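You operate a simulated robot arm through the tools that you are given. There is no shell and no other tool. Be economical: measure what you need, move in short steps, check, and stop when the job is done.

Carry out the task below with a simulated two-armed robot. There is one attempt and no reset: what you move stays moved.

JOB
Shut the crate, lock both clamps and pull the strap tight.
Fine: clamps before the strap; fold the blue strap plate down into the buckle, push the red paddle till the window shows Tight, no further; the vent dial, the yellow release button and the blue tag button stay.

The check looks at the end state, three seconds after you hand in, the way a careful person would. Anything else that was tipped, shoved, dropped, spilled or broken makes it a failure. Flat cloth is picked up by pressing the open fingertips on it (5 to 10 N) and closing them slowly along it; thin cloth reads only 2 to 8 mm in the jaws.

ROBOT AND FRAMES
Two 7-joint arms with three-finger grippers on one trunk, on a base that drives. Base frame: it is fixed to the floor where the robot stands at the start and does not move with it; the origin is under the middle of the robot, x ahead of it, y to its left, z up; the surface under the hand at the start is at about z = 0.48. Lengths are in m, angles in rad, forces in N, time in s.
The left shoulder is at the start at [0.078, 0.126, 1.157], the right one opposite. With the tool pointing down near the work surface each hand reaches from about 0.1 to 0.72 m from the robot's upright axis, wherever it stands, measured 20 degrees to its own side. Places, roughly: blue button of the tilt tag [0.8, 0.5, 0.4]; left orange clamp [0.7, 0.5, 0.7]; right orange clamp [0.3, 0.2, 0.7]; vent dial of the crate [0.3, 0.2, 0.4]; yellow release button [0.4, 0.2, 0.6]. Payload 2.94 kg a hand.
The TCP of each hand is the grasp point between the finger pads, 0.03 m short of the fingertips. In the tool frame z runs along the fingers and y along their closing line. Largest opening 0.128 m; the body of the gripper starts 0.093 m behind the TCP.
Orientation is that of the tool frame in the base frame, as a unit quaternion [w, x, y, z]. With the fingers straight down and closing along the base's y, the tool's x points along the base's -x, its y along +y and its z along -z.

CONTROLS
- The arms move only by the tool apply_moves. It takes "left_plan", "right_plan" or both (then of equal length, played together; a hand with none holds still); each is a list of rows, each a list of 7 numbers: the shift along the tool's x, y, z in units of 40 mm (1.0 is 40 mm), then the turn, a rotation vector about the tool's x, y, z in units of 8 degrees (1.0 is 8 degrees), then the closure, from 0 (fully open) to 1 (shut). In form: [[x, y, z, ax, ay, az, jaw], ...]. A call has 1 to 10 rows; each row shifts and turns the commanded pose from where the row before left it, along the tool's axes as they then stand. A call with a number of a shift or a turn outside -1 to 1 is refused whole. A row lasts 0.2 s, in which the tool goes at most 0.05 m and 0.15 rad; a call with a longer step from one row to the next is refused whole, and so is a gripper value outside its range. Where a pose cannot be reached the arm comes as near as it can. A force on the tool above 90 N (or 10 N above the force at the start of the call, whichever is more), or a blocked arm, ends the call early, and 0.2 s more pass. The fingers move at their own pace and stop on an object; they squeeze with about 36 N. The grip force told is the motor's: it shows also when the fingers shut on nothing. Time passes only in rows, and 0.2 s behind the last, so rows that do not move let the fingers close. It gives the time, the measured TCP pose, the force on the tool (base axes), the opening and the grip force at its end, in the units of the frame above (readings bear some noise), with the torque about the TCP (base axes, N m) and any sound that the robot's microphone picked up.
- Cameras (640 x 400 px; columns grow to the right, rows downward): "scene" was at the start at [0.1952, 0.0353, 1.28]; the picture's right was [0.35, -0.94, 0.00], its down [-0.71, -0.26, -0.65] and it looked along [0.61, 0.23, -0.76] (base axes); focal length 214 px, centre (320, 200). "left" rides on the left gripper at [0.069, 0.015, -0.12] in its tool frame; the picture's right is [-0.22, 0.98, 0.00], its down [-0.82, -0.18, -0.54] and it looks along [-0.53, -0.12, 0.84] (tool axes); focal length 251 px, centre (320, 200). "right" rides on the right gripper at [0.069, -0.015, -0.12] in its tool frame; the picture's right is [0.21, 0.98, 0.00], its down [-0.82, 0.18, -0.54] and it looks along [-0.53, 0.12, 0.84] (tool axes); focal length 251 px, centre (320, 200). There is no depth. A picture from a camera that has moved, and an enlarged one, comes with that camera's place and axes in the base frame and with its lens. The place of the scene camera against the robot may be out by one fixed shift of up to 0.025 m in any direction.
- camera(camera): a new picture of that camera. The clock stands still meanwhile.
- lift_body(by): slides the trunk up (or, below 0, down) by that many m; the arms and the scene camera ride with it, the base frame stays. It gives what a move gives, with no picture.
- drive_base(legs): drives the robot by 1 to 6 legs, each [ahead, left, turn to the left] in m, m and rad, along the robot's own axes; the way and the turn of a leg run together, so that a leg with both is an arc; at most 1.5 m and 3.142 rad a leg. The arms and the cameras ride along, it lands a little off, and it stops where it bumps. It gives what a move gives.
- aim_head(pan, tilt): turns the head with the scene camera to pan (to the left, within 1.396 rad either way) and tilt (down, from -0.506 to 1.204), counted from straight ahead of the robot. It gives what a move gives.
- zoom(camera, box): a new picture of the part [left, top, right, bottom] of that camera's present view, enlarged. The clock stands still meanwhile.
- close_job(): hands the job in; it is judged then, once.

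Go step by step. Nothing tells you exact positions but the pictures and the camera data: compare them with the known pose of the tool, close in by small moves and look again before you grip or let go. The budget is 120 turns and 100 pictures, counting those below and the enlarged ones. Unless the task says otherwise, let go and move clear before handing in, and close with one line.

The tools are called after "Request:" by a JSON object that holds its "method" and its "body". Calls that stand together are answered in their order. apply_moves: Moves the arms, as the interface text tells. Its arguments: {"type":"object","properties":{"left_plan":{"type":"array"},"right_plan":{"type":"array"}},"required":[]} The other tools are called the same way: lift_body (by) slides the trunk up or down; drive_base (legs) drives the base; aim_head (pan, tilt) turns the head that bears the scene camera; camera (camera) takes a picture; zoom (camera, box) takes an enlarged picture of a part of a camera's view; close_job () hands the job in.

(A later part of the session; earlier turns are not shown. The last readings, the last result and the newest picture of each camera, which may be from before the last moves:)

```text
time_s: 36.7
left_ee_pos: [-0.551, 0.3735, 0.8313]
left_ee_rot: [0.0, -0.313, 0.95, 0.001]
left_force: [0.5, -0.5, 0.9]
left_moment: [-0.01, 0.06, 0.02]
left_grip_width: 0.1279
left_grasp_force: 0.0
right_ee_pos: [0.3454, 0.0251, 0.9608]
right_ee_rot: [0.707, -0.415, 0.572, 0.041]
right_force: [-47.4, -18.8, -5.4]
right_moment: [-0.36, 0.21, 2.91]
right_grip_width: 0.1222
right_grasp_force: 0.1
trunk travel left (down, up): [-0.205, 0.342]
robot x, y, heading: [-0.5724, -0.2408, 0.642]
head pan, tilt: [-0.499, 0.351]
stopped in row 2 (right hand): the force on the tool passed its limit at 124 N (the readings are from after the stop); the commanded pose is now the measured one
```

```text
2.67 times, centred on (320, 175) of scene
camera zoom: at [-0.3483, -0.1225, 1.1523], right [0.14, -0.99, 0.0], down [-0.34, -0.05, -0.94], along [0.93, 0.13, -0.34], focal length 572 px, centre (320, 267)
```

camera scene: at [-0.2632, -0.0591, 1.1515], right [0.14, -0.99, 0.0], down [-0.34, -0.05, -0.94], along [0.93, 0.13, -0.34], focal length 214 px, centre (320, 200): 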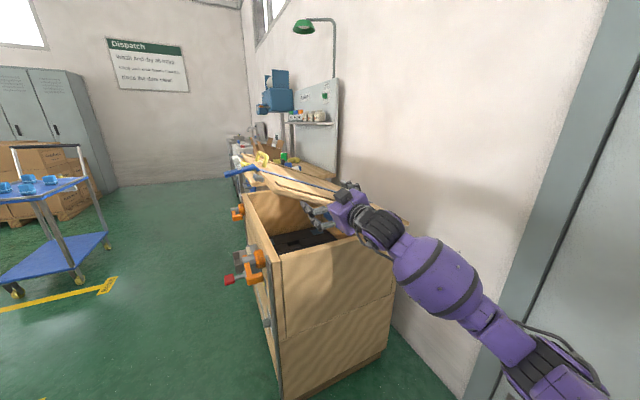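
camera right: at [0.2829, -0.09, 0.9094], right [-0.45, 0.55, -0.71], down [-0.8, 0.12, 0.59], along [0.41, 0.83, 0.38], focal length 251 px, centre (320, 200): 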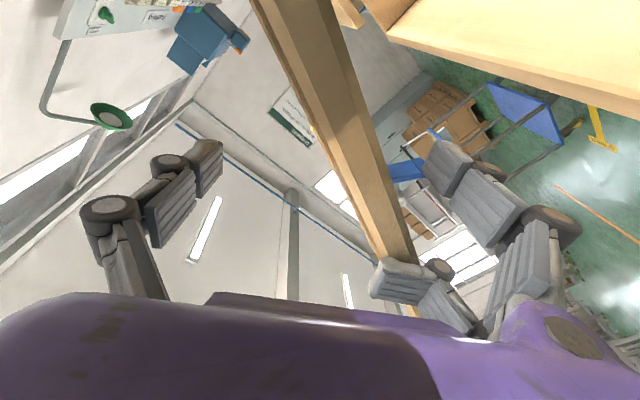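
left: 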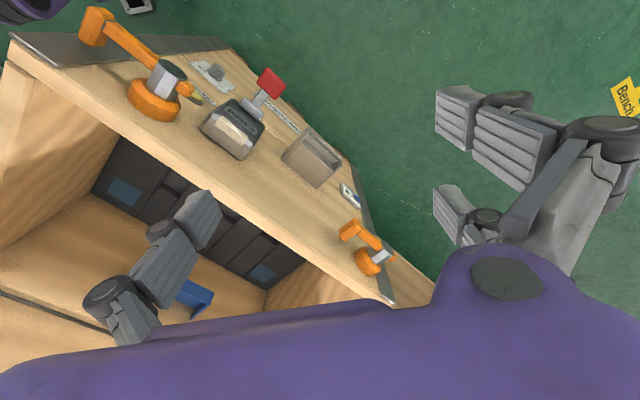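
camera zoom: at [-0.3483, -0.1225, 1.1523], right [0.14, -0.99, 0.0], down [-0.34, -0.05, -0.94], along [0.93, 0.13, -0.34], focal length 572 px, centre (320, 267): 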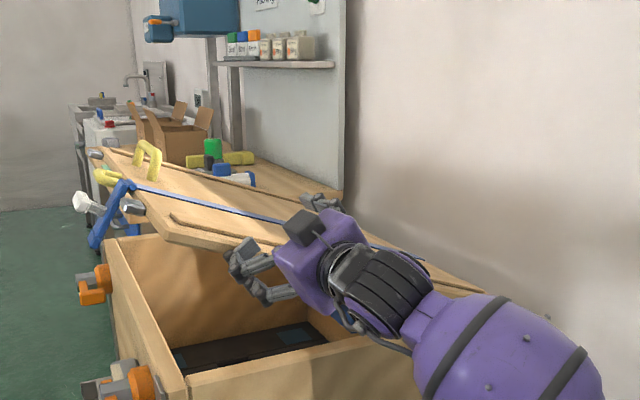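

The outer finger seems to press against the lid's end face. I back out a little to release it; the lower finger is still beneath.

Request:
{"method": "apply_moves", "body": {"right_plan": [[0, 0, -0.4, 0, 0, 0, 0], [0, 0, 0, 0, 0, 0, 0]]}}

Request:
{"method": "camera", "body": {"camera": "right"}}

Request:
{"method": "zoom", "body": {"camera": "scene", "box": [200, 100, 440, 250]}}

```text
time_s: 37.3
left_ee_pos: [-0.548, 0.3771, 0.8298]
left_ee_rot: [-0.001, -0.313, 0.95, 0.001]
left_force: [0.4, -0.1, 0.1]
left_moment: [-0.01, -0.01, 0.02]
left_grip_width: 0.1281
left_grasp_force: 0.0
right_ee_pos: [0.3407, 0.0124, 0.9557]
right_ee_rot: [0.705, -0.411, 0.577, 0.035]
right_force: [5.2, 4.9, -11.2]
right_moment: [-0.09, -0.48, -0.29]
right_grip_width: 0.127
right_grasp_force: 0.0
trunk travel left (down, up): [-0.205, 0.342]
robot x, y, heading: [-0.5765, -0.2355, 0.639]
head pan, tilt: [-0.499, 0.351]
```

```text
67 pictures are left
camera right: at [0.2781, -0.1011, 0.9063], right [-0.44, 0.55, -0.71], down [-0.79, 0.13, 0.6], along [0.42, 0.82, 0.38], focal length 251 px, centre (320, 200)
```

right: 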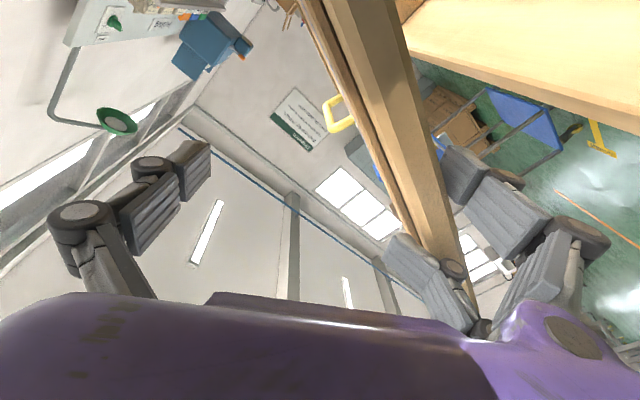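

```text
2.67 times, centred on (320, 175) of scene
camera zoom: at [-0.3434, -0.1188, 1.1512], right [0.14, -0.99, 0.0], down [-0.34, -0.05, -0.94], along [0.93, 0.13, -0.34], focal length 572 px, centre (320, 267)
```

zoom: 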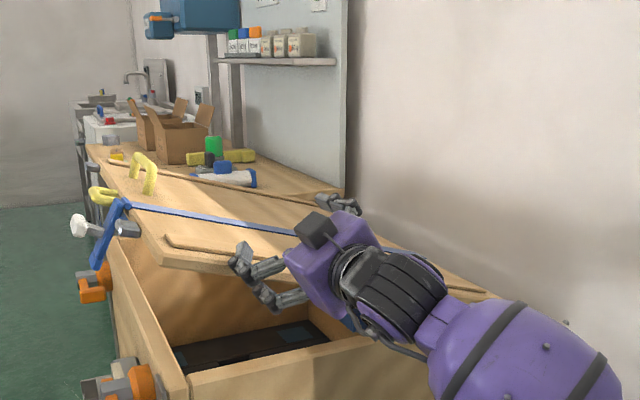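

The lid slipped from the upper to the lower finger, and now slopes about 20°. That's good: the lower finger can carry it nearly to the rim, so I lower the trunk.

Request:
{"method": "lift_body", "body": {"by": -0.06}}

Request:
{"method": "camera", "body": {"camera": "right"}}

Request:
{"method": "zoom", "body": {"camera": "scene", "box": [200, 80, 440, 230]}}

```text
time_s: 38.3
left_ee_pos: [-0.547, 0.3769, 0.7702]
left_ee_rot: [-0.001, -0.314, 0.95, 0.001]
left_force: [-0.8, 0.7, 0.7]
left_moment: [-0.02, 0.01, 0.03]
left_grip_width: 0.1281
left_grasp_force: 0.0
right_ee_pos: [0.3415, 0.0132, 0.8976]
right_ee_rot: [0.705, -0.413, 0.576, 0.035]
right_force: [3.0, 7.7, -8.1]
right_moment: [0.1, -0.33, -0.44]
right_grip_width: 0.1272
right_grasp_force: 0.0
trunk travel left (down, up): [-0.145, 0.402]
robot x, y, heading: [-0.5747, -0.2405, 0.639]
head pan, tilt: [-0.499, 0.351]
```

```text
65 pictures are left
camera right: at [0.2776, -0.1008, 0.8472], right [-0.44, 0.55, -0.71], down [-0.79, 0.13, 0.6], along [0.42, 0.82, 0.38], focal length 251 px, centre (320, 200)
```

right: 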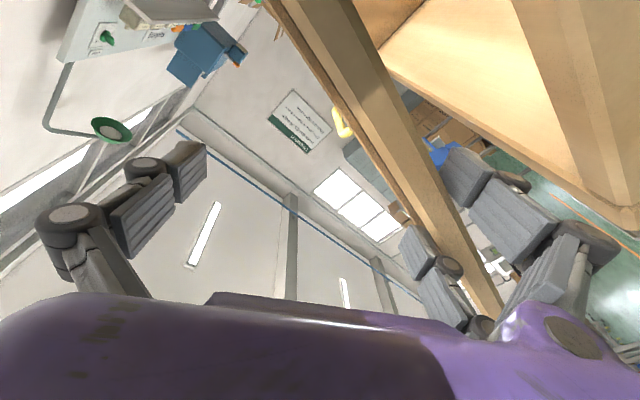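

```text
2.67 times, centred on (320, 155) of scene
camera zoom: at [-0.3248, -0.1045, 1.0817], right [0.14, -0.99, 0.0], down [-0.34, -0.05, -0.94], along [0.93, 0.13, -0.34], focal length 572 px, centre (320, 320)
```

zoom: 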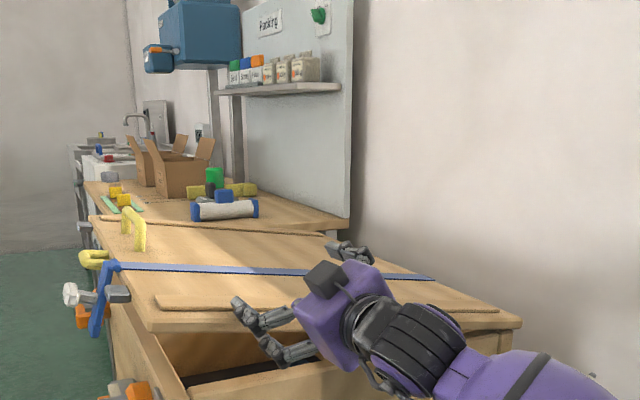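

Closer: about 10° left. I lower a little more.

Request:
{"method": "lift_body", "body": {"by": -0.03}}

Request:
{"method": "zoom", "body": {"camera": "scene", "box": [200, 80, 440, 230]}}

```text
time_s: 39.1
left_ee_pos: [-0.5483, 0.3773, 0.7408]
left_ee_rot: [-0.002, -0.313, 0.95, 0.001]
left_force: [0.4, 0.0, 0.3]
left_moment: [0.02, 0.0, 0.0]
left_grip_width: 0.1279
left_grasp_force: 0.0
right_ee_pos: [0.3408, 0.0137, 0.8681]
right_ee_rot: [0.705, -0.413, 0.575, 0.036]
right_force: [1.5, 4.7, -9.6]
right_moment: [-0.22, -0.2, -0.15]
right_grip_width: 0.1282
right_grasp_force: 0.0
trunk travel left (down, up): [-0.115, 0.432]
robot x, y, heading: [-0.5737, -0.2362, 0.632]
head pan, tilt: [-0.499, 0.351]
```

```text
2.67 times, centred on (320, 155) of scene
camera zoom: at [-0.3153, -0.0975, 1.0464], right [0.14, -0.99, 0.0], down [-0.34, -0.05, -0.94], along [0.93, 0.13, -0.34], focal length 572 px, centre (320, 320)
```

zoom: 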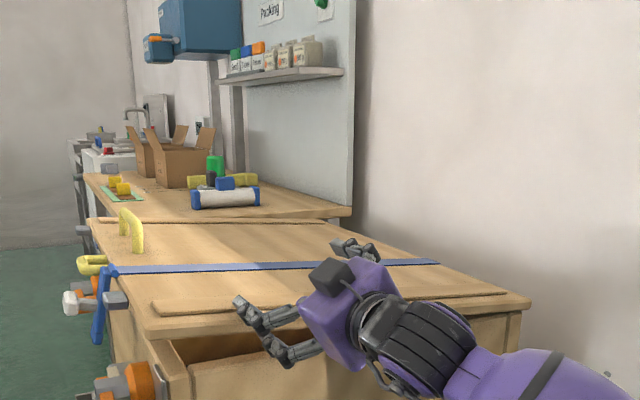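

Request:
{"method": "lift_body", "body": {"by": -0.015}}

Request:
{"method": "lift_body", "body": {"by": -0.012}}

Request:
{"method": "zoom", "body": {"camera": "scene", "box": [200, 80, 440, 230]}}

```text
time_s: 39.7
left_ee_pos: [-0.5496, 0.3766, 0.724]
left_ee_rot: [-0.001, -0.314, 0.949, 0.0]
left_force: [0.7, -0.1, 0.0]
left_moment: [0.01, 0.0, -0.01]
left_grip_width: 0.1282
left_grasp_force: 0.1
right_ee_pos: [0.3395, 0.0142, 0.8525]
right_ee_rot: [0.705, -0.413, 0.576, 0.036]
right_force: [0.9, 3.5, -5.4]
right_moment: [-0.05, -0.15, -0.09]
right_grip_width: 0.1284
right_grasp_force: 0.0
trunk travel left (down, up): [-0.1, 0.447]
robot x, y, heading: [-0.5695, -0.2385, 0.636]
head pan, tilt: [-0.499, 0.351]
```

```text
time_s: 40.3
left_ee_pos: [-0.5504, 0.3759, 0.713]
left_ee_rot: [0.001, -0.313, 0.95, 0.001]
left_force: [0.3, 0.1, -0.2]
left_moment: [-0.01, -0.01, 0.0]
left_grip_width: 0.128
left_grasp_force: 0.1
right_ee_pos: [0.3364, 0.0158, 0.8496]
right_ee_rot: [0.71, -0.412, 0.57, 0.039]
right_force: [-4.8, 8.2, 22.3]
right_moment: [1.12, 0.86, 0.02]
right_grip_width: 0.124
right_grasp_force: 0.1
trunk travel left (down, up): [-0.088, 0.459]
robot x, y, heading: [-0.5755, -0.239, 0.642]
head pan, tilt: [-0.499, 0.351]
```

```text
2.67 times, centred on (320, 155) of scene
camera zoom: at [-0.3104, -0.0918, 1.0167], right [0.14, -0.99, 0.0], down [-0.34, -0.05, -0.94], along [0.93, 0.13, -0.34], focal length 572 px, centre (320, 320)
```

zoom: 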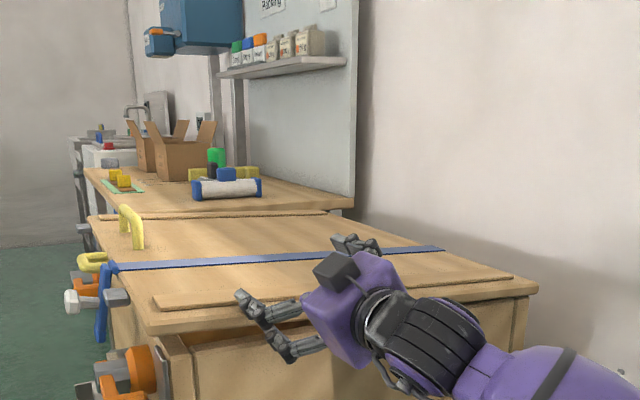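

The lower finger reached the rim; the lid edge is about 3 cm up. I ease up slightly and slide the hand out so the lid settles.

Request:
{"method": "lift_body", "body": {"by": 0.008}}

Request:
{"method": "apply_moves", "body": {"right_plan": [[0, 0, -0.3, 0, 0, 0, 0], [0, 0, -0.3, 0, 0, 0, 0], [0, 0, -0.5, 0, 0, 0, 0], [0, 0, -0.5, 0, 0, 0, 0], [0, 0, -0.7, 0, 0, 0, 0], [0, 0, -0.7, 0, 0, 0, 0]]}}

Request:
{"method": "zoom", "body": {"camera": "scene", "box": [160, 80, 440, 280]}}

```text
time_s: 40.9
left_ee_pos: [-0.55, 0.3769, 0.7198]
left_ee_rot: [0.0, -0.313, 0.95, 0.0]
left_force: [-0.8, -0.6, -0.3]
left_moment: [-0.01, 0.01, -0.01]
left_grip_width: 0.1279
left_grasp_force: 0.2
right_ee_pos: [0.3385, 0.0148, 0.8505]
right_ee_rot: [0.706, -0.413, 0.574, 0.036]
right_force: [-2.6, 8.6, 14.2]
right_moment: [1.03, 0.64, -0.21]
right_grip_width: 0.1255
right_grasp_force: 0.0
trunk travel left (down, up): [-0.096, 0.451]
robot x, y, heading: [-0.5735, -0.2367, 0.635]
head pan, tilt: [-0.499, 0.351]
```

```text
time_s: 42.3
left_ee_pos: [-0.5485, 0.3754, 0.7204]
left_ee_rot: [0.0, -0.314, 0.95, 0.001]
left_force: [0.4, -0.3, -0.9]
left_moment: [0.03, -0.02, 0.0]
left_grip_width: 0.1283
left_grasp_force: 0.1
right_ee_pos: [0.2461, -0.0606, 0.8496]
right_ee_rot: [0.706, -0.412, 0.575, 0.036]
right_force: [-0.3, -0.5, 1.0]
right_moment: [-0.01, 0.0, -0.02]
right_grip_width: 0.1282
right_grasp_force: 0.1
trunk travel left (down, up): [-0.096, 0.451]
robot x, y, heading: [-0.5753, -0.2377, 0.638]
head pan, tilt: [-0.499, 0.351]
```

```text
2.00 times, centred on (300, 180) of scene
camera zoom: at [-0.3104, -0.0939, 1.0249], right [0.14, -0.99, 0.0], down [-0.34, -0.05, -0.94], along [0.93, 0.13, -0.34], focal length 429 px, centre (360, 240)
```

zoom: 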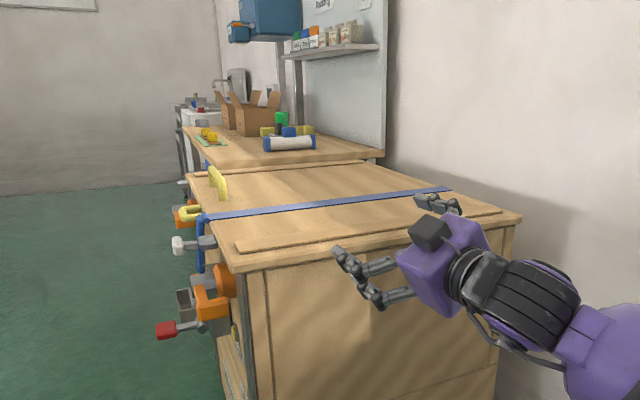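

The lid is shut. Now I retract the right arm, raise the trunk and drive around to face the front.

Request:
{"method": "apply_moves", "body": {"right_plan": [[0, 0, -1, 0, 0, 0.9, 0], [0, 0, -1, 0, 0, 0.9, 0], [0, 0, -1, 0, 0, 0.9, 0], [0, 0, -1, 0, 0, 0.9, 0], [0, 0, -1, 0, 0, 0.5, 0]]}}

Request:
{"method": "lift_body", "body": {"by": 0.25}}

Request:
{"method": "drive_base", "body": {"legs": [[0, 0.6, 0], [0, 0, -1.607]]}}

Request:
{"method": "aim_head", "body": {"pan": 0.7, "tilt": 0.5}}

Request:
{"method": "camera", "body": {"camera": "scene"}}

```text
time_s: 43.5
left_ee_pos: [-0.5494, 0.3761, 0.7214]
left_ee_rot: [0.0, -0.313, 0.95, 0.0]
left_force: [-0.5, 0.0, 0.9]
left_moment: [0.01, -0.02, 0.04]
left_grip_width: 0.1282
left_grasp_force: 0.0
right_ee_pos: [0.1218, -0.1897, 0.8508]
right_ee_rot: [0.667, -0.233, 0.668, 0.234]
right_force: [0.0, 0.4, 0.3]
right_moment: [0.0, 0.03, -0.03]
right_grip_width: 0.1282
right_grasp_force: 0.0
right hand out of reach, approached as far as the arm can: row 4, 5
trunk travel left (down, up): [-0.096, 0.451]
robot x, y, heading: [-0.5718, -0.2379, 0.636]
head pan, tilt: [-0.499, 0.351]
```

```text
time_s: 46.0
left_ee_pos: [-0.5492, 0.3768, 0.9695]
left_ee_rot: [-0.001, -0.313, 0.95, 0.0]
left_force: [1.3, 0.1, 0.3]
left_moment: [0.0, 0.0, -0.01]
left_grip_width: 0.1279
left_grasp_force: 0.0
right_ee_pos: [0.1231, -0.1921, 1.0992]
right_ee_rot: [0.666, -0.234, 0.668, 0.234]
right_force: [-1.0, -0.4, 0.0]
right_moment: [0.0, -0.01, 0.0]
right_grip_width: 0.1284
right_grasp_force: 0.1
trunk travel left (down, up): [-0.346, 0.201]
robot x, y, heading: [-0.5756, -0.2382, 0.639]
head pan, tilt: [-0.499, 0.351]
```

```text
time_s: 55.7
left_ee_pos: [-0.3202, 0.1954, 0.9718]
left_ee_rot: [0.001, 0.469, 0.883, 0.001]
left_force: [0.1, -0.5, 0.6]
left_moment: [0.0, 0.0, 0.0]
left_grip_width: 0.1282
left_grasp_force: 0.1
right_ee_pos: [-0.917, -0.4501, 1.099]
right_ee_rot: [0.631, 0.32, 0.63, -0.32]
right_force: [-0.4, -0.7, -0.2]
right_moment: [0.0, -0.02, 0.01]
right_grip_width: 0.1277
right_grasp_force: 0.1
trunk travel left (down, up): [-0.346, 0.201]
robot x, y, heading: [-0.9283, 0.2465, -0.979]
head pan, tilt: [-0.499, 0.351]
```

```text
time_s: 57.1
left_ee_pos: [-0.3195, 0.1957, 0.9711]
left_ee_rot: [0.0, 0.47, 0.883, 0.001]
left_force: [0.4, -0.3, -0.9]
left_moment: [0.0, 0.02, 0.03]
left_grip_width: 0.1278
left_grasp_force: 0.0
right_ee_pos: [-0.9162, -0.4509, 1.099]
right_ee_rot: [0.63, 0.322, 0.63, -0.32]
right_force: [-0.6, -0.1, 0.4]
right_moment: [0.0, -0.01, 0.02]
right_grip_width: 0.1282
right_grasp_force: 0.1
trunk travel left (down, up): [-0.346, 0.201]
robot x, y, heading: [-0.9339, 0.248, -0.978]
head pan, tilt: [0.7, 0.499]
```

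```text
60 pictures are left
camera scene: at [-0.7708, 0.1265, 1.2817], right [-0.27, -0.96, 0.0], down [-0.46, 0.13, -0.88], along [0.84, -0.24, -0.48], focal length 214 px, centre (320, 200)
```

scene: 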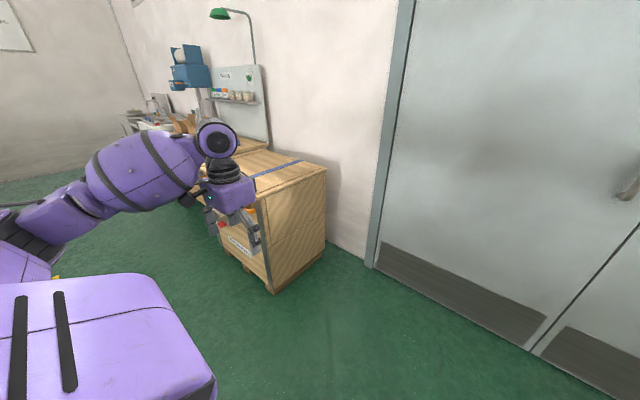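

The front is clear; I drive sideways to stand before the crate's front centre.

Request:
{"method": "drive_base", "body": {"legs": [[0, 1.24, 0]]}}

Request:
{"method": "aim_head", "body": {"pan": 0.0, "tilt": 0.85}}

Request:
{"method": "camera", "body": {"camera": "scene"}}

```text
time_s: 68.3
left_ee_pos: [0.7093, 0.8997, 0.971]
left_ee_rot: [0.0, 0.467, 0.884, 0.001]
left_force: [-0.2, -0.3, -0.3]
left_moment: [-0.04, 0.0, -0.03]
left_grip_width: 0.128
left_grasp_force: 0.0
right_ee_pos: [0.1171, 0.2489, 1.0991]
right_ee_rot: [0.631, 0.319, 0.632, -0.317]
right_force: [0.2, 0.1, 0.6]
right_moment: [-0.01, 0.01, 0.0]
right_grip_width: 0.1279
right_grasp_force: 0.0
trunk travel left (down, up): [-0.346, 0.201]
robot x, y, heading: [0.0935, 0.9484, -0.969]
head pan, tilt: [0.7, 0.499]
```

```text
time_s: 69.3
left_ee_pos: [0.7075, 0.8989, 0.971]
left_ee_rot: [0.001, 0.467, 0.884, 0.002]
left_force: [-1.0, -0.4, -0.4]
left_moment: [-0.02, 0.02, -0.02]
left_grip_width: 0.1281
left_grasp_force: 0.1
right_ee_pos: [0.1174, 0.2491, 1.0986]
right_ee_rot: [0.631, 0.319, 0.632, -0.318]
right_force: [0.3, 0.9, -0.7]
right_moment: [0.0, 0.04, 0.0]
right_grip_width: 0.1277
right_grasp_force: 0.0
trunk travel left (down, up): [-0.346, 0.201]
robot x, y, heading: [0.0966, 0.9458, -0.973]
head pan, tilt: [0.0, 0.85]
```

```text
59 pictures are left
camera scene: at [0.2142, 0.7871, 1.2518], right [-0.82, -0.57, 0.0], down [-0.43, 0.62, -0.66], along [0.37, -0.54, -0.75], focal length 214 px, centre (320, 200)
```

scene: 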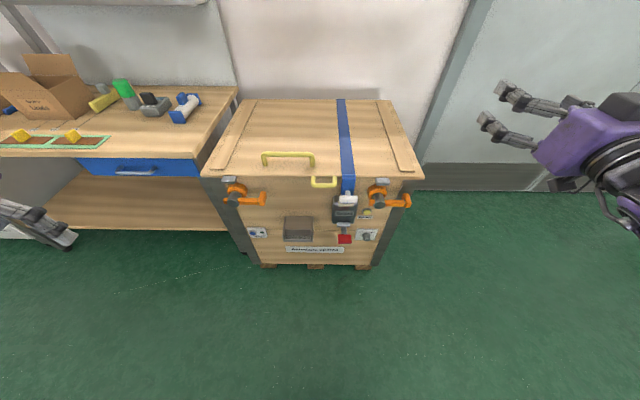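

Now I have a frontal view. I zoom in on the front panel details.

Request:
{"method": "zoom", "body": {"camera": "scene", "box": [200, 140, 440, 290]}}

Request:
{"method": "zoom", "body": {"camera": "scene", "box": [300, 160, 420, 260]}}

```text
2.67 times, centred on (320, 215) of scene
camera zoom: at [0.2142, 0.7871, 1.2518], right [-0.82, -0.57, 0.0], down [-0.43, 0.62, -0.66], along [0.37, -0.54, -0.75], focal length 572 px, centre (320, 160)
```

zoom: 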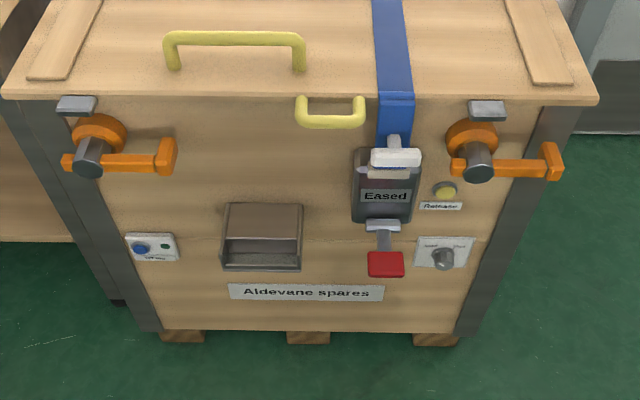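

```text
4.00 times, centred on (360, 210) of scene
camera zoom: at [0.2142, 0.7871, 1.2518], right [-0.82, -0.57, 0.0], down [-0.43, 0.62, -0.66], along [0.37, -0.54, -0.75], focal length 858 px, centre (160, 160)
```

zoom: 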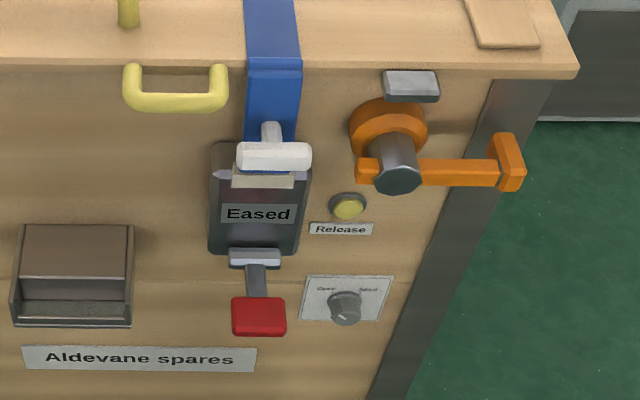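

Request:
{"method": "zoom", "body": {"camera": "scene", "box": [360, 170, 420, 220]}}

Request:
{"method": "zoom", "body": {"camera": "scene", "box": [210, 170, 280, 220]}}

```text
8.00 times, centred on (390, 195) of scene
camera zoom: at [0.2142, 0.7871, 1.2518], right [-0.82, -0.57, 0.0], down [-0.43, 0.62, -0.66], along [0.37, -0.54, -0.75], focal length 1716 px, centre (-240, 240)
```

zoom: 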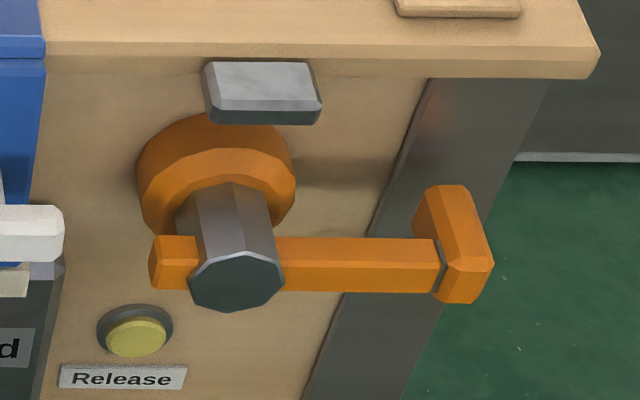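

```text
8.00 times, centred on (245, 195) of scene
camera zoom: at [0.2142, 0.7871, 1.2518], right [-0.82, -0.57, 0.0], down [-0.43, 0.62, -0.66], along [0.37, -0.54, -0.75], focal length 1716 px, centre (920, 240)
```

zoom: 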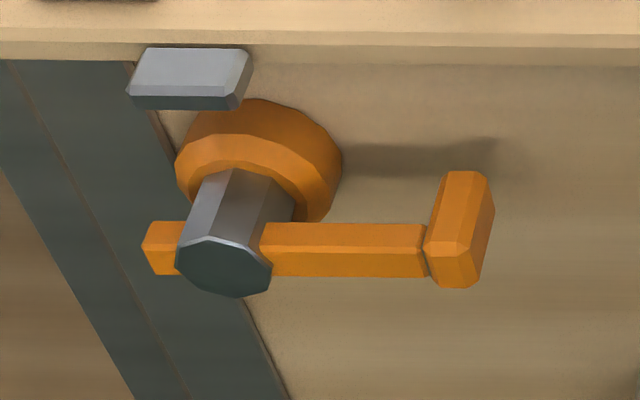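

The lever pads look like hooks that go over the keepers, so the levers must swing up. I close the right hand, back it off slightly and lower the trunk for a poke from below.

Request:
{"method": "apply_moves", "body": {"right_plan": [[0, 0, -0.8, 0, 0, 0, 1], [0, 0, -0.8, 0, 0, 0, 1], [0, 0, -0.4, 0, 0, 0, 1]]}}

Request:
{"method": "lift_body", "body": {"by": -0.25}}

Request:
{"method": "apply_moves", "body": {"right_plan": [[0.8, 0.6, 0, 0, 0, 0, 1], [0.8, 0.6, 0, 0, 0, 0, 1], [0.8, 0.6, 0, 0, 0, 0, 1], [0.8, 0.6, 0, 0, 0, 0, 1], [0.8, 0.6, 0, 0, 0, 0, 1], [0.8, 0, 0, 0, 0, 0, 1], [0.8, 0, 0, 0, 0, 0, 1]]}}

Request:
{"method": "aim_head", "body": {"pan": -0.25, "tilt": 0.6}}

Request:
{"method": "camera", "body": {"camera": "scene"}}

Request:
{"method": "camera", "body": {"camera": "right"}}

```text
time_s: 70.1
left_ee_pos: [0.709, 0.8988, 0.9713]
left_ee_rot: [0.0, 0.467, 0.884, 0.0]
left_force: [0.4, -0.1, -0.8]
left_moment: [-0.01, 0.0, -0.03]
left_grip_width: 0.128
left_grasp_force: 0.1
right_ee_pos: [0.0674, 0.3061, 1.0981]
right_ee_rot: [0.631, 0.318, 0.632, -0.318]
right_force: [-0.8, -0.5, -0.6]
right_moment: [0.01, 0.03, -0.02]
right_grip_width: 0.0014
right_grasp_force: 3.2
right hand out of reach, approached as far as the arm can: row 3
trunk travel left (down, up): [-0.346, 0.201]
robot x, y, heading: [0.096, 0.9469, -0.966]
head pan, tilt: [0.0, 0.85]
```

```text
time_s: 72.7
left_ee_pos: [0.7076, 0.8987, 0.7217]
left_ee_rot: [0.001, 0.465, 0.885, 0.0]
left_force: [-0.2, -0.7, 0.6]
left_moment: [0.0, -0.01, -0.04]
left_grip_width: 0.1276
left_grasp_force: 0.1
right_ee_pos: [0.0913, 0.2697, 0.7455]
right_ee_rot: [0.558, 0.355, 0.697, -0.277]
right_force: [0.2, -0.8, -0.1]
right_moment: [-0.01, 0.0, 0.03]
right_grip_width: 0.0004
right_grasp_force: 3.5
trunk travel left (down, up): [-0.096, 0.451]
robot x, y, heading: [0.0947, 0.9501, -0.971]
head pan, tilt: [0.0, 0.85]
```

```text
time_s: 74.3
left_ee_pos: [0.7071, 0.8991, 0.7211]
left_ee_rot: [0.0, 0.466, 0.885, 0.001]
left_force: [0.1, 0.2, 0.0]
left_moment: [0.0, -0.01, -0.01]
left_grip_width: 0.1278
left_grasp_force: 0.0
right_ee_pos: [0.1375, 0.3529, 0.5247]
right_ee_rot: [0.56, 0.355, 0.697, -0.274]
right_force: [0.1, 0.5, 0.5]
right_moment: [-0.01, 0.0, -0.02]
right_grip_width: 0.0
right_grasp_force: 3.0
right hand out of reach, approached as far as the arm can: row 1, 2, 5, 6, 7
trunk travel left (down, up): [-0.096, 0.451]
robot x, y, heading: [0.0949, 0.9474, -0.965]
head pan, tilt: [0.0, 0.85]
```

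```text
time_s: 75.1
left_ee_pos: [0.7087, 0.9001, 0.7211]
left_ee_rot: [0.001, 0.466, 0.885, 0.001]
left_force: [0.1, -0.9, 0.5]
left_moment: [-0.03, 0.0, 0.0]
left_grip_width: 0.1283
left_grasp_force: 0.1
right_ee_pos: [0.1375, 0.353, 0.5253]
right_ee_rot: [0.559, 0.355, 0.698, -0.273]
right_force: [-0.2, 0.8, 0.2]
right_moment: [0.0, 0.01, -0.01]
right_grip_width: 0.0002
right_grasp_force: 3.3
trunk travel left (down, up): [-0.096, 0.451]
robot x, y, heading: [0.093, 0.9457, -0.969]
head pan, tilt: [-0.25, 0.6]
```

```text
54 pictures are left
camera scene: at [0.2472, 0.7004, 1.002], right [-0.94, -0.35, 0.0], down [-0.2, 0.53, -0.82], along [0.28, -0.77, -0.57], focal length 214 px, centre (320, 200)
```

scene: 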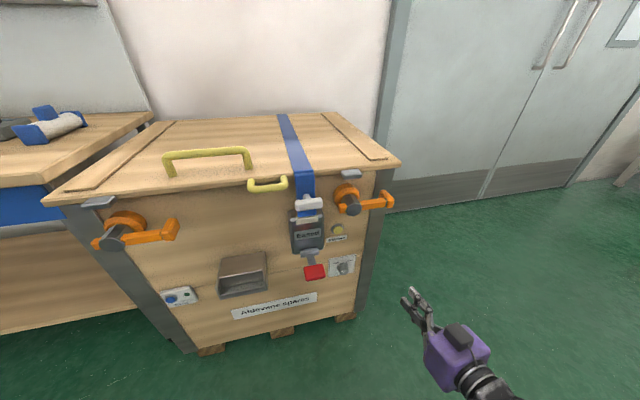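

```text
53 pictures are left
camera right: at [0.0458, 0.4499, 0.4852], right [0.75, 0.63, -0.19], down [-0.07, 0.37, 0.93], along [0.65, -0.68, 0.33], focal length 251 px, centre (320, 200)
```

right: 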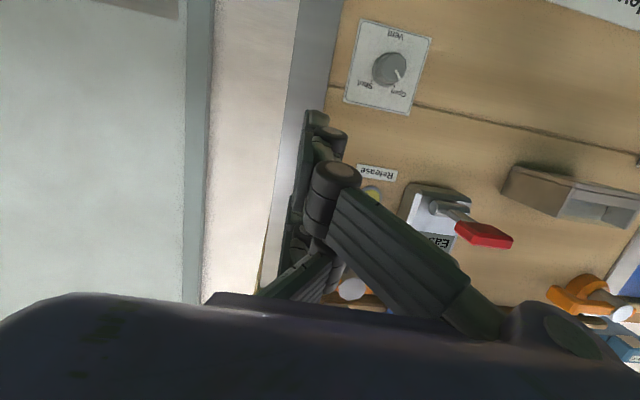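

The hand is below and right of the lever, slightly tilted. I bring it up under the right lever at a safe distance from the face and look.

Request:
{"method": "apply_moves", "body": {"right_plan": [[-0.575, 0.3, 0.4, 0, 0, 0, 1], [-0.575, 0.3, 0.4, 0, 0, 0, 1], [-0.575, 0.3, 0.4, 0, 0, 0, 1], [-0.575, 0.3, 0.4, 0, 0, 0, 1]]}}

Request:
{"method": "zoom", "body": {"camera": "scene", "box": [260, 130, 460, 290]}}

Request:
{"method": "camera", "body": {"camera": "right"}}

```text
time_s: 76.1
left_ee_pos: [0.7084, 0.8996, 0.7209]
left_ee_rot: [-0.001, 0.466, 0.885, 0.001]
left_force: [-0.3, -0.7, 0.1]
left_moment: [-0.03, 0.02, 0.0]
left_grip_width: 0.128
left_grasp_force: 0.0
right_ee_pos: [0.2013, 0.2988, 0.6094]
right_ee_rot: [0.558, 0.355, 0.698, -0.274]
right_force: [0.4, -0.1, 0.3]
right_moment: [0.02, 0.02, 0.0]
right_grip_width: 0.0
right_grasp_force: 2.6
right hand out of reach, approached as far as the arm can: row 1, 2, 3, 4
trunk travel left (down, up): [-0.096, 0.451]
robot x, y, heading: [0.0962, 0.9449, -0.972]
head pan, tilt: [-0.25, 0.6]
```

```text
2.50 times, centred on (360, 210) of scene
camera zoom: at [0.2473, 0.7002, 1.002], right [-0.94, -0.34, 0.0], down [-0.19, 0.53, -0.82], along [0.28, -0.77, -0.57], focal length 536 px, centre (220, 175)
```

zoom: 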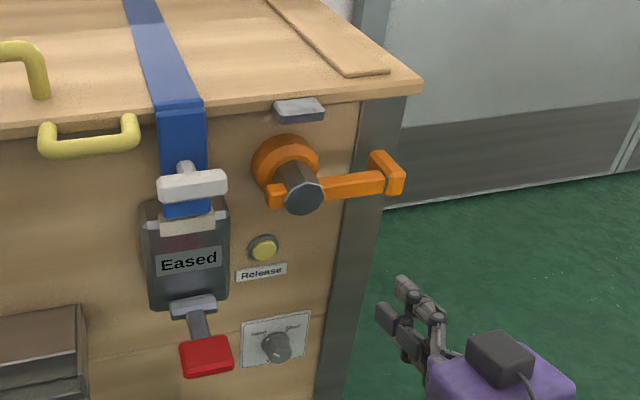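

```text
51 pictures are left
camera right: at [0.1092, 0.3969, 0.5691], right [0.75, 0.63, -0.2], down [-0.07, 0.37, 0.92], along [0.65, -0.68, 0.33], focal length 251 px, centre (320, 200)
```

right: 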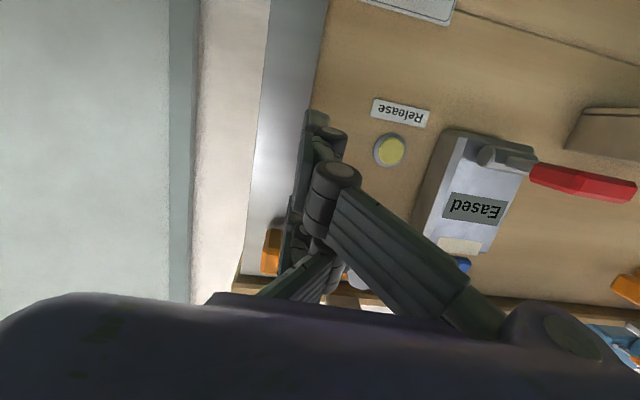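

The fingertips are right and below the lever. I move in under the bar between hub and pad.

Request:
{"method": "apply_moves", "body": {"right_plan": [[-0.3, 0.25, 0.5, 0, 0, 0, 1], [-0.3, 0.25, 0.55, 0, 0, 0, 1], [-0.3, 0.2, 0.55, 0, 0, 0, 1]]}}

Request:
{"method": "zoom", "body": {"camera": "scene", "box": [300, 150, 420, 250]}}

Request:
{"method": "camera", "body": {"camera": "right"}}

```text
time_s: 76.9
left_ee_pos: [0.7082, 0.8996, 0.7206]
left_ee_rot: [0.0, 0.466, 0.885, 0.0]
left_force: [-0.2, 0.3, 1.2]
left_moment: [-0.01, 0.02, 0.01]
left_grip_width: 0.1281
left_grasp_force: 0.2
right_ee_pos: [0.2414, 0.2467, 0.6364]
right_ee_rot: [0.558, 0.354, 0.699, -0.273]
right_force: [-0.3, 0.2, 0.7]
right_moment: [-0.01, 0.01, 0.0]
right_grip_width: 0.0
right_grasp_force: 3.0
right hand out of reach, approached as far as the arm can: row 1, 2, 3
trunk travel left (down, up): [-0.096, 0.451]
robot x, y, heading: [0.0978, 0.9495, -0.967]
head pan, tilt: [-0.25, 0.6]
```

```text
4.00 times, centred on (360, 200) of scene
camera zoom: at [0.2472, 0.7002, 1.002], right [-0.94, -0.34, 0.0], down [-0.19, 0.53, -0.83], along [0.28, -0.77, -0.57], focal length 858 px, centre (160, 200)
```

zoom: 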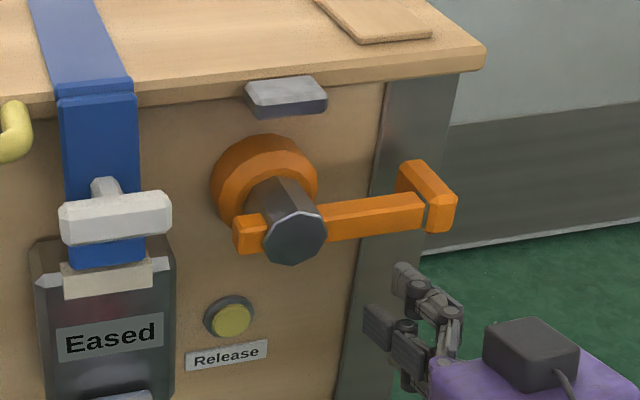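

```text
49 pictures are left
camera right: at [0.149, 0.3434, 0.5949], right [0.75, 0.63, -0.2], down [-0.07, 0.37, 0.92], along [0.65, -0.68, 0.33], focal length 251 px, centre (320, 200)
```

right: 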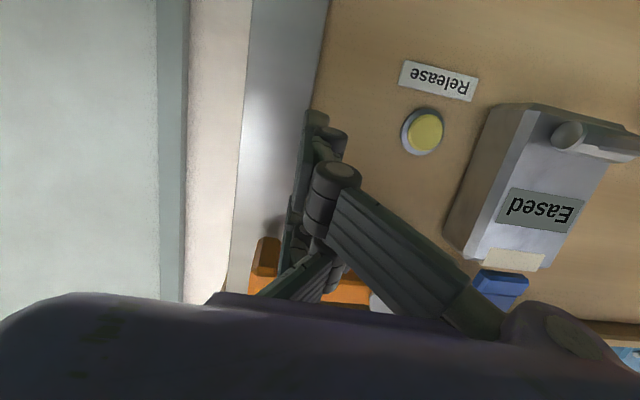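

I shift slightly left and push the lever up in small steps.

Request:
{"method": "apply_moves", "body": {"right_plan": [[0, 0.4, 0, 0, 0, 0, 1], [-0.5, 0, -0.11, 0, 0, 0, 1], [-0.5, 0, -0.11, 0, 0, 0, 1], [-0.5, 0.05, -0.11, 0, 0, 0, 1], [-0.5, 0.1, -0.11, 0, 0, 0, 1]]}}

Request:
{"method": "zoom", "body": {"camera": "scene", "box": [300, 150, 420, 250]}}

```text
time_s: 78.1
left_ee_pos: [0.709, 0.901, 0.7202]
left_ee_rot: [-0.001, 0.466, 0.885, 0.001]
left_force: [0.5, 0.5, 0.2]
left_moment: [-0.03, 0.03, -0.01]
left_grip_width: 0.128
left_grasp_force: 0.1
right_ee_pos: [0.2472, 0.2546, 0.7199]
right_ee_rot: [0.558, 0.354, 0.697, -0.277]
right_force: [0.0, -0.4, -0.2]
right_moment: [-0.01, 0.03, 0.03]
right_grip_width: 0.0
right_grasp_force: 3.5
right hand out of reach, approached as far as the arm can: row 1
trunk travel left (down, up): [-0.096, 0.451]
robot x, y, heading: [0.0953, 0.9452, -0.971]
head pan, tilt: [-0.25, 0.6]
```

```text
4.00 times, centred on (360, 200) of scene
camera zoom: at [0.2479, 0.7006, 1.002], right [-0.94, -0.35, 0.0], down [-0.2, 0.53, -0.83], along [0.28, -0.77, -0.56], focal length 858 px, centre (160, 200)
```

zoom: 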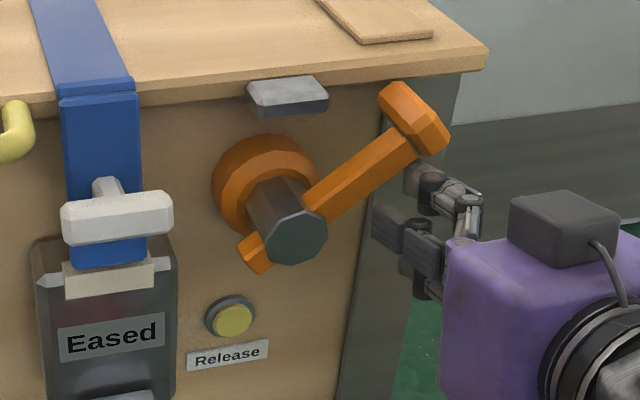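

The lever swings up and stays. I keep following up and to the left.

Request:
{"method": "apply_moves", "body": {"right_plan": [[-0.4, 0.35, -0.1, 0, 0, 0, 1], [-0.4, 0.45, -0.1, 0, 0, 0, 1], [-0.3, 0.5, -0.08, 0, 0, 0, 1], [-0.1, 0.5, -0.03, 0, 0, 0, 1]]}}

Request:
{"method": "zoom", "body": {"camera": "scene", "box": [300, 150, 420, 250]}}

```text
time_s: 79.1
left_ee_pos: [0.7083, 0.8995, 0.7219]
left_ee_rot: [0.0, 0.466, 0.885, 0.001]
left_force: [0.2, -0.4, -0.1]
left_moment: [0.03, 0.0, 0.01]
left_grip_width: 0.1279
left_grasp_force: 0.0
right_ee_pos: [0.256, 0.2627, 0.7343]
right_ee_rot: [0.559, 0.353, 0.699, -0.274]
right_force: [-0.4, -0.1, 0.1]
right_moment: [0.0, 0.0, 0.01]
right_grip_width: 0.0
right_grasp_force: 3.4
right hand out of reach, approached as far as the arm can: row 2, 3, 4
trunk travel left (down, up): [-0.096, 0.451]
robot x, y, heading: [0.1001, 0.9444, -0.964]
head pan, tilt: [-0.25, 0.6]
```

```text
4.00 times, centred on (360, 200) of scene
camera zoom: at [0.2472, 0.7004, 1.002], right [-0.94, -0.34, 0.0], down [-0.19, 0.53, -0.83], along [0.28, -0.77, -0.56], focal length 858 px, centre (160, 200)
```

zoom: 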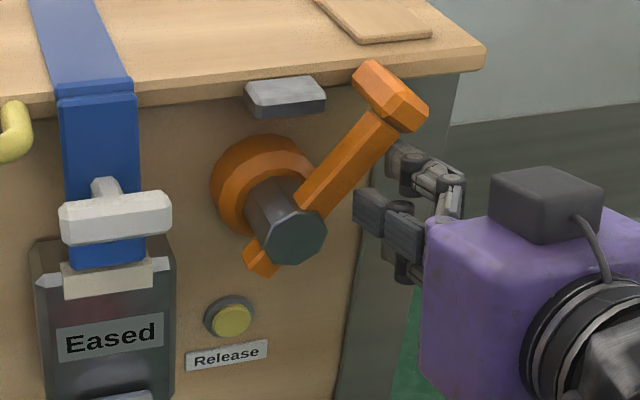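

The arm is at its limit again, so I use trunk and base to carry the hand: up 2 cm, left 5 cm.

Request:
{"method": "lift_body", "body": {"by": 0.02}}

Request:
{"method": "drive_base", "body": {"legs": [[0, 0.045, 0]]}}

Request:
{"method": "zoom", "body": {"camera": "scene", "box": [310, 150, 430, 250]}}

```text
time_s: 79.8
left_ee_pos: [0.7077, 0.8978, 0.7403]
left_ee_rot: [0.0, 0.466, 0.885, 0.001]
left_force: [-0.4, 1.2, 0.0]
left_moment: [0.02, 0.05, -0.02]
left_grip_width: 0.128
left_grasp_force: 0.0
right_ee_pos: [0.257, 0.2612, 0.7576]
right_ee_rot: [0.56, 0.352, 0.698, -0.274]
right_force: [0.5, 0.5, 0.6]
right_moment: [0.0, 0.01, 0.04]
right_grip_width: 0.0001
right_grasp_force: 3.1
trunk travel left (down, up): [-0.116, 0.431]
robot x, y, heading: [0.0952, 0.948, -0.967]
head pan, tilt: [-0.25, 0.6]
```

```text
time_s: 80.8
left_ee_pos: [0.7453, 0.9256, 0.7399]
left_ee_rot: [0.0, 0.466, 0.885, 0.0]
left_force: [-0.2, 0.6, 0.3]
left_moment: [0.01, 0.0, 0.01]
left_grip_width: 0.128
left_grasp_force: 0.0
right_ee_pos: [0.2935, 0.2902, 0.7581]
right_ee_rot: [0.561, 0.351, 0.699, -0.273]
right_force: [-2.6, 5.3, 1.0]
right_moment: [-0.05, -0.01, 0.05]
right_grip_width: 0.0058
right_grasp_force: 2.9
trunk travel left (down, up): [-0.116, 0.431]
robot x, y, heading: [0.1357, 0.9693, -0.97]
head pan, tilt: [-0.25, 0.6]
```

```text
4.00 times, centred on (370, 200) of scene
camera zoom: at [0.2795, 0.7326, 1.0252], right [-0.94, -0.35, 0.0], down [-0.2, 0.53, -0.83], along [0.29, -0.77, -0.56], focal length 858 px, centre (120, 200)
```

zoom: 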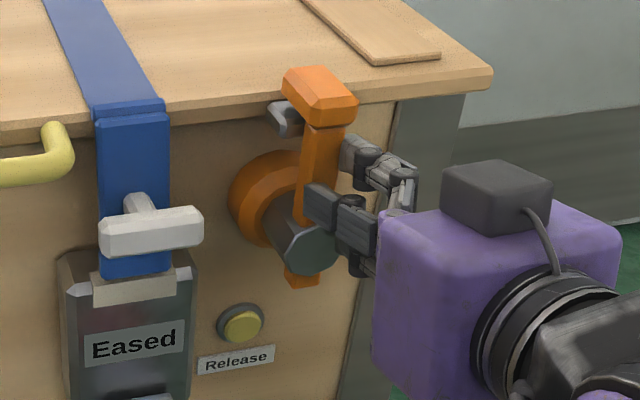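

The hook is swinging over the keeper. A little more to the left.

Request:
{"method": "drive_base", "body": {"legs": [[0, 0.018, 0]]}}

Request:
{"method": "zoom", "body": {"camera": "scene", "box": [310, 150, 430, 250]}}

```text
time_s: 81.7
left_ee_pos: [0.7595, 0.9359, 0.741]
left_ee_rot: [0.0, 0.466, 0.885, 0.001]
left_force: [0.3, -0.6, 0.2]
left_moment: [0.0, 0.01, -0.01]
left_grip_width: 0.1282
left_grasp_force: 0.2
right_ee_pos: [0.3091, 0.2992, 0.7575]
right_ee_rot: [0.561, 0.35, 0.698, -0.273]
right_force: [-1.7, 0.5, -2.1]
right_moment: [-0.05, -0.07, -0.09]
right_grip_width: 0.0
right_grasp_force: 2.9
trunk travel left (down, up): [-0.116, 0.431]
robot x, y, heading: [0.146, 0.9809, -0.969]
head pan, tilt: [-0.25, 0.6]
```

```text
4.00 times, centred on (370, 200) of scene
camera zoom: at [0.2943, 0.7423, 1.0251], right [-0.94, -0.35, 0.0], down [-0.2, 0.53, -0.83], along [0.29, -0.77, -0.56], focal length 858 px, centre (120, 200)
```

zoom: 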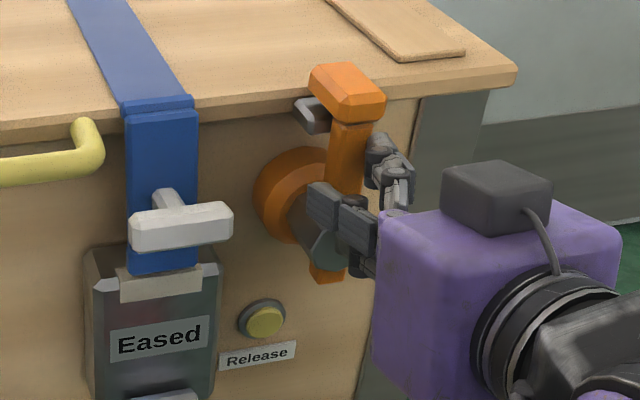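

Request:
{"method": "drive_base", "body": {"legs": [[0, 0.012, 0]]}}

Request:
{"method": "zoom", "body": {"camera": "scene", "box": [310, 150, 430, 250]}}

```text
time_s: 82.5
left_ee_pos: [0.7689, 0.9427, 0.7414]
left_ee_rot: [0.0, 0.465, 0.885, 0.001]
left_force: [0.7, 0.4, 0.3]
left_moment: [0.04, -0.03, 0.03]
left_grip_width: 0.1281
left_grasp_force: 0.1
right_ee_pos: [0.319, 0.3057, 0.7578]
right_ee_rot: [0.561, 0.351, 0.698, -0.273]
right_force: [-1.4, 2.6, -0.5]
right_moment: [-0.09, -0.09, -0.13]
right_grip_width: 0.0
right_grasp_force: 2.8
trunk travel left (down, up): [-0.116, 0.431]
robot x, y, heading: [0.1537, 0.9889, -0.967]
head pan, tilt: [-0.25, 0.6]
```

```text
4.00 times, centred on (370, 200) of scene
camera zoom: at [0.304, 0.7492, 1.0251], right [-0.94, -0.35, 0.0], down [-0.2, 0.53, -0.83], along [0.28, -0.77, -0.56], focal length 858 px, centre (120, 200)
```

zoom: 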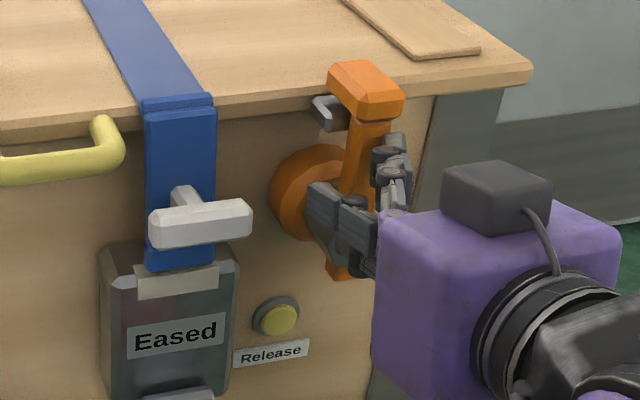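

The fingers now slip past in front of the bar. I pull the hand back and check the lever angle.

Request:
{"method": "apply_moves", "body": {"right_plan": [[0, -0.4, -0.6, 0, 0, 0, 1], [0, -0.4, -0.8, 0, 0, 0, 1], [0, -0.4, -0.8, 0, 0, 0, 1]]}}

Request:
{"method": "zoom", "body": {"camera": "scene", "box": [310, 130, 430, 230]}}

```text
time_s: 83.3
left_ee_pos: [0.7686, 0.9437, 0.7412]
left_ee_rot: [0.0, 0.466, 0.885, 0.0]
left_force: [0.2, -0.6, 0.4]
left_moment: [-0.01, -0.01, -0.01]
left_grip_width: 0.1279
left_grasp_force: 0.1
right_ee_pos: [0.2296, 0.3058, 0.7682]
right_ee_rot: [0.561, 0.351, 0.698, -0.273]
right_force: [0.4, 0.1, 0.0]
right_moment: [0.05, 0.01, 0.0]
right_grip_width: 0.0
right_grasp_force: 3.2
right hand out of reach, approached as far as the arm can: row 1, 2, 3
trunk travel left (down, up): [-0.116, 0.431]
robot x, y, heading: [0.1553, 0.9877, -0.965]
head pan, tilt: [-0.25, 0.6]
```

```text
4.00 times, centred on (370, 180) of scene
camera zoom: at [0.3037, 0.7493, 1.0252], right [-0.94, -0.35, 0.0], down [-0.2, 0.53, -0.83], along [0.29, -0.77, -0.56], focal length 858 px, centre (120, 280)
```

zoom: 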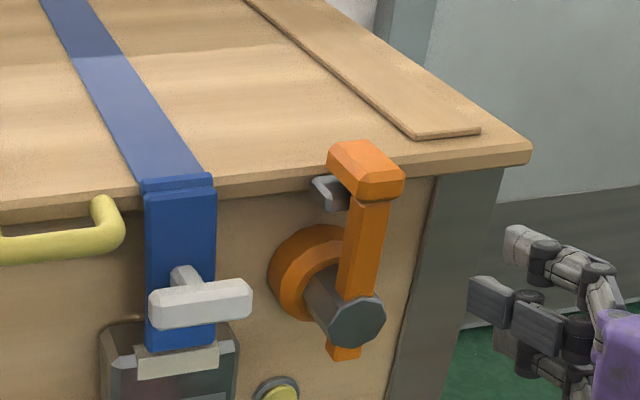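

The right lever stands vertical with its hook over the keeper. Now the left clamp with the left hand: I bring it over and pitch it forward, fingers closed.

Request:
{"method": "apply_moves", "body": {"left_plan": [[0, -0.95, 0.25, 0, 0, 0, 1], [0, -0.95, 0.25, 0, 0, 0, 1], [0, -0.95, 0.25, 0, 0, 0, 1], [0, -0.95, 0.25, 0, 0, 0, 1], [0, -0.95, 0.25, 0, -1, 0, 1], [0, -0.95, 0.25, 0, -1, 0, 1], [0, -0.95, 0.2, 0, -1, 0, 1], [0, -0.8, 0, 0, -1, 0, 1]]}}

Request:
{"method": "apply_moves", "body": {"left_plan": [[0, 0, 0, 0, -1, 0, 1], [0, 0, 0, 0, -1, 0, 1], [0, 0, 0, 0, -1, 0, 1], [0, 0, 0, 0, -1, 0, 1], [0, 0, 0, 0, -1, 0, 1], [0, 0, 0, 0, -1, 0, 1], [0, 0, 0, 0, -1, 0, 1]]}}

Request:
{"method": "aim_head", "body": {"pan": 0.25, "tilt": 0.6}}

Request:
{"method": "camera", "body": {"camera": "scene"}}

```text
time_s: 85.1
left_ee_pos: [0.6493, 0.699, 0.7088]
left_ee_rot: [0.222, 0.439, 0.865, -0.096]
left_force: [0.1, 0.3, -0.3]
left_moment: [0.0, -0.01, -0.03]
left_grip_width: 0.0001
left_grasp_force: 2.7
left hand out of reach, approached as far as the arm can: row 5, 6, 7, 8
right_ee_pos: [0.2295, 0.3043, 0.7678]
right_ee_rot: [0.561, 0.351, 0.699, -0.272]
right_force: [-0.8, -0.2, -0.3]
right_moment: [-0.03, 0.0, 0.03]
right_grip_width: 0.0
right_grasp_force: 2.7
trunk travel left (down, up): [-0.116, 0.431]
robot x, y, heading: [0.1535, 0.9911, -0.973]
head pan, tilt: [-0.25, 0.6]
```

```text
time_s: 86.7
left_ee_pos: [0.7036, 0.6434, 0.6976]
left_ee_rot: [0.604, 0.342, 0.659, -0.291]
left_force: [-0.1, 0.2, 0.1]
left_moment: [-0.01, -0.01, -0.01]
left_grip_width: 0.0
left_grasp_force: 2.9
left hand out of reach, approached as far as the arm can: row 1, 2, 3, 4
right_ee_pos: [0.2298, 0.3051, 0.7679]
right_ee_rot: [0.561, 0.351, 0.699, -0.273]
right_force: [0.5, 0.6, 1.0]
right_moment: [0.0, -0.01, 0.0]
right_grip_width: 0.0
right_grasp_force: 2.9
trunk travel left (down, up): [-0.116, 0.431]
robot x, y, heading: [0.1532, 0.9871, -0.973]
head pan, tilt: [-0.25, 0.6]
```

```text
time_s: 87.6
left_ee_pos: [0.7018, 0.6427, 0.6975]
left_ee_rot: [0.603, 0.343, 0.66, -0.29]
left_force: [0.8, 0.2, -0.4]
left_moment: [-0.01, -0.03, 0.02]
left_grip_width: 0.0003
left_grasp_force: 3.0
right_ee_pos: [0.2289, 0.3052, 0.7697]
right_ee_rot: [0.561, 0.35, 0.698, -0.273]
right_force: [-0.2, 0.4, -0.2]
right_moment: [0.0, -0.01, 0.01]
right_grip_width: 0.0001
right_grasp_force: 3.5
trunk travel left (down, up): [-0.116, 0.431]
robot x, y, heading: [0.1525, 0.9862, -0.969]
head pan, tilt: [0.25, 0.6]
```

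```text
42 pictures are left
camera scene: at [0.3399, 0.7736, 1.0251], right [-0.66, -0.75, 0.0], down [-0.42, 0.37, -0.83], along [0.62, -0.54, -0.56], focal length 214 px, centre (320, 200)
```

scene: 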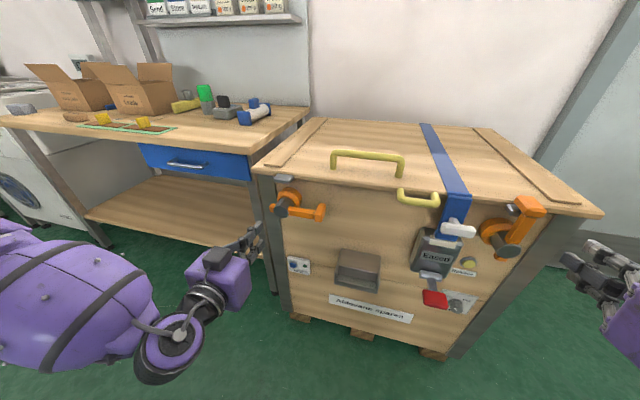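

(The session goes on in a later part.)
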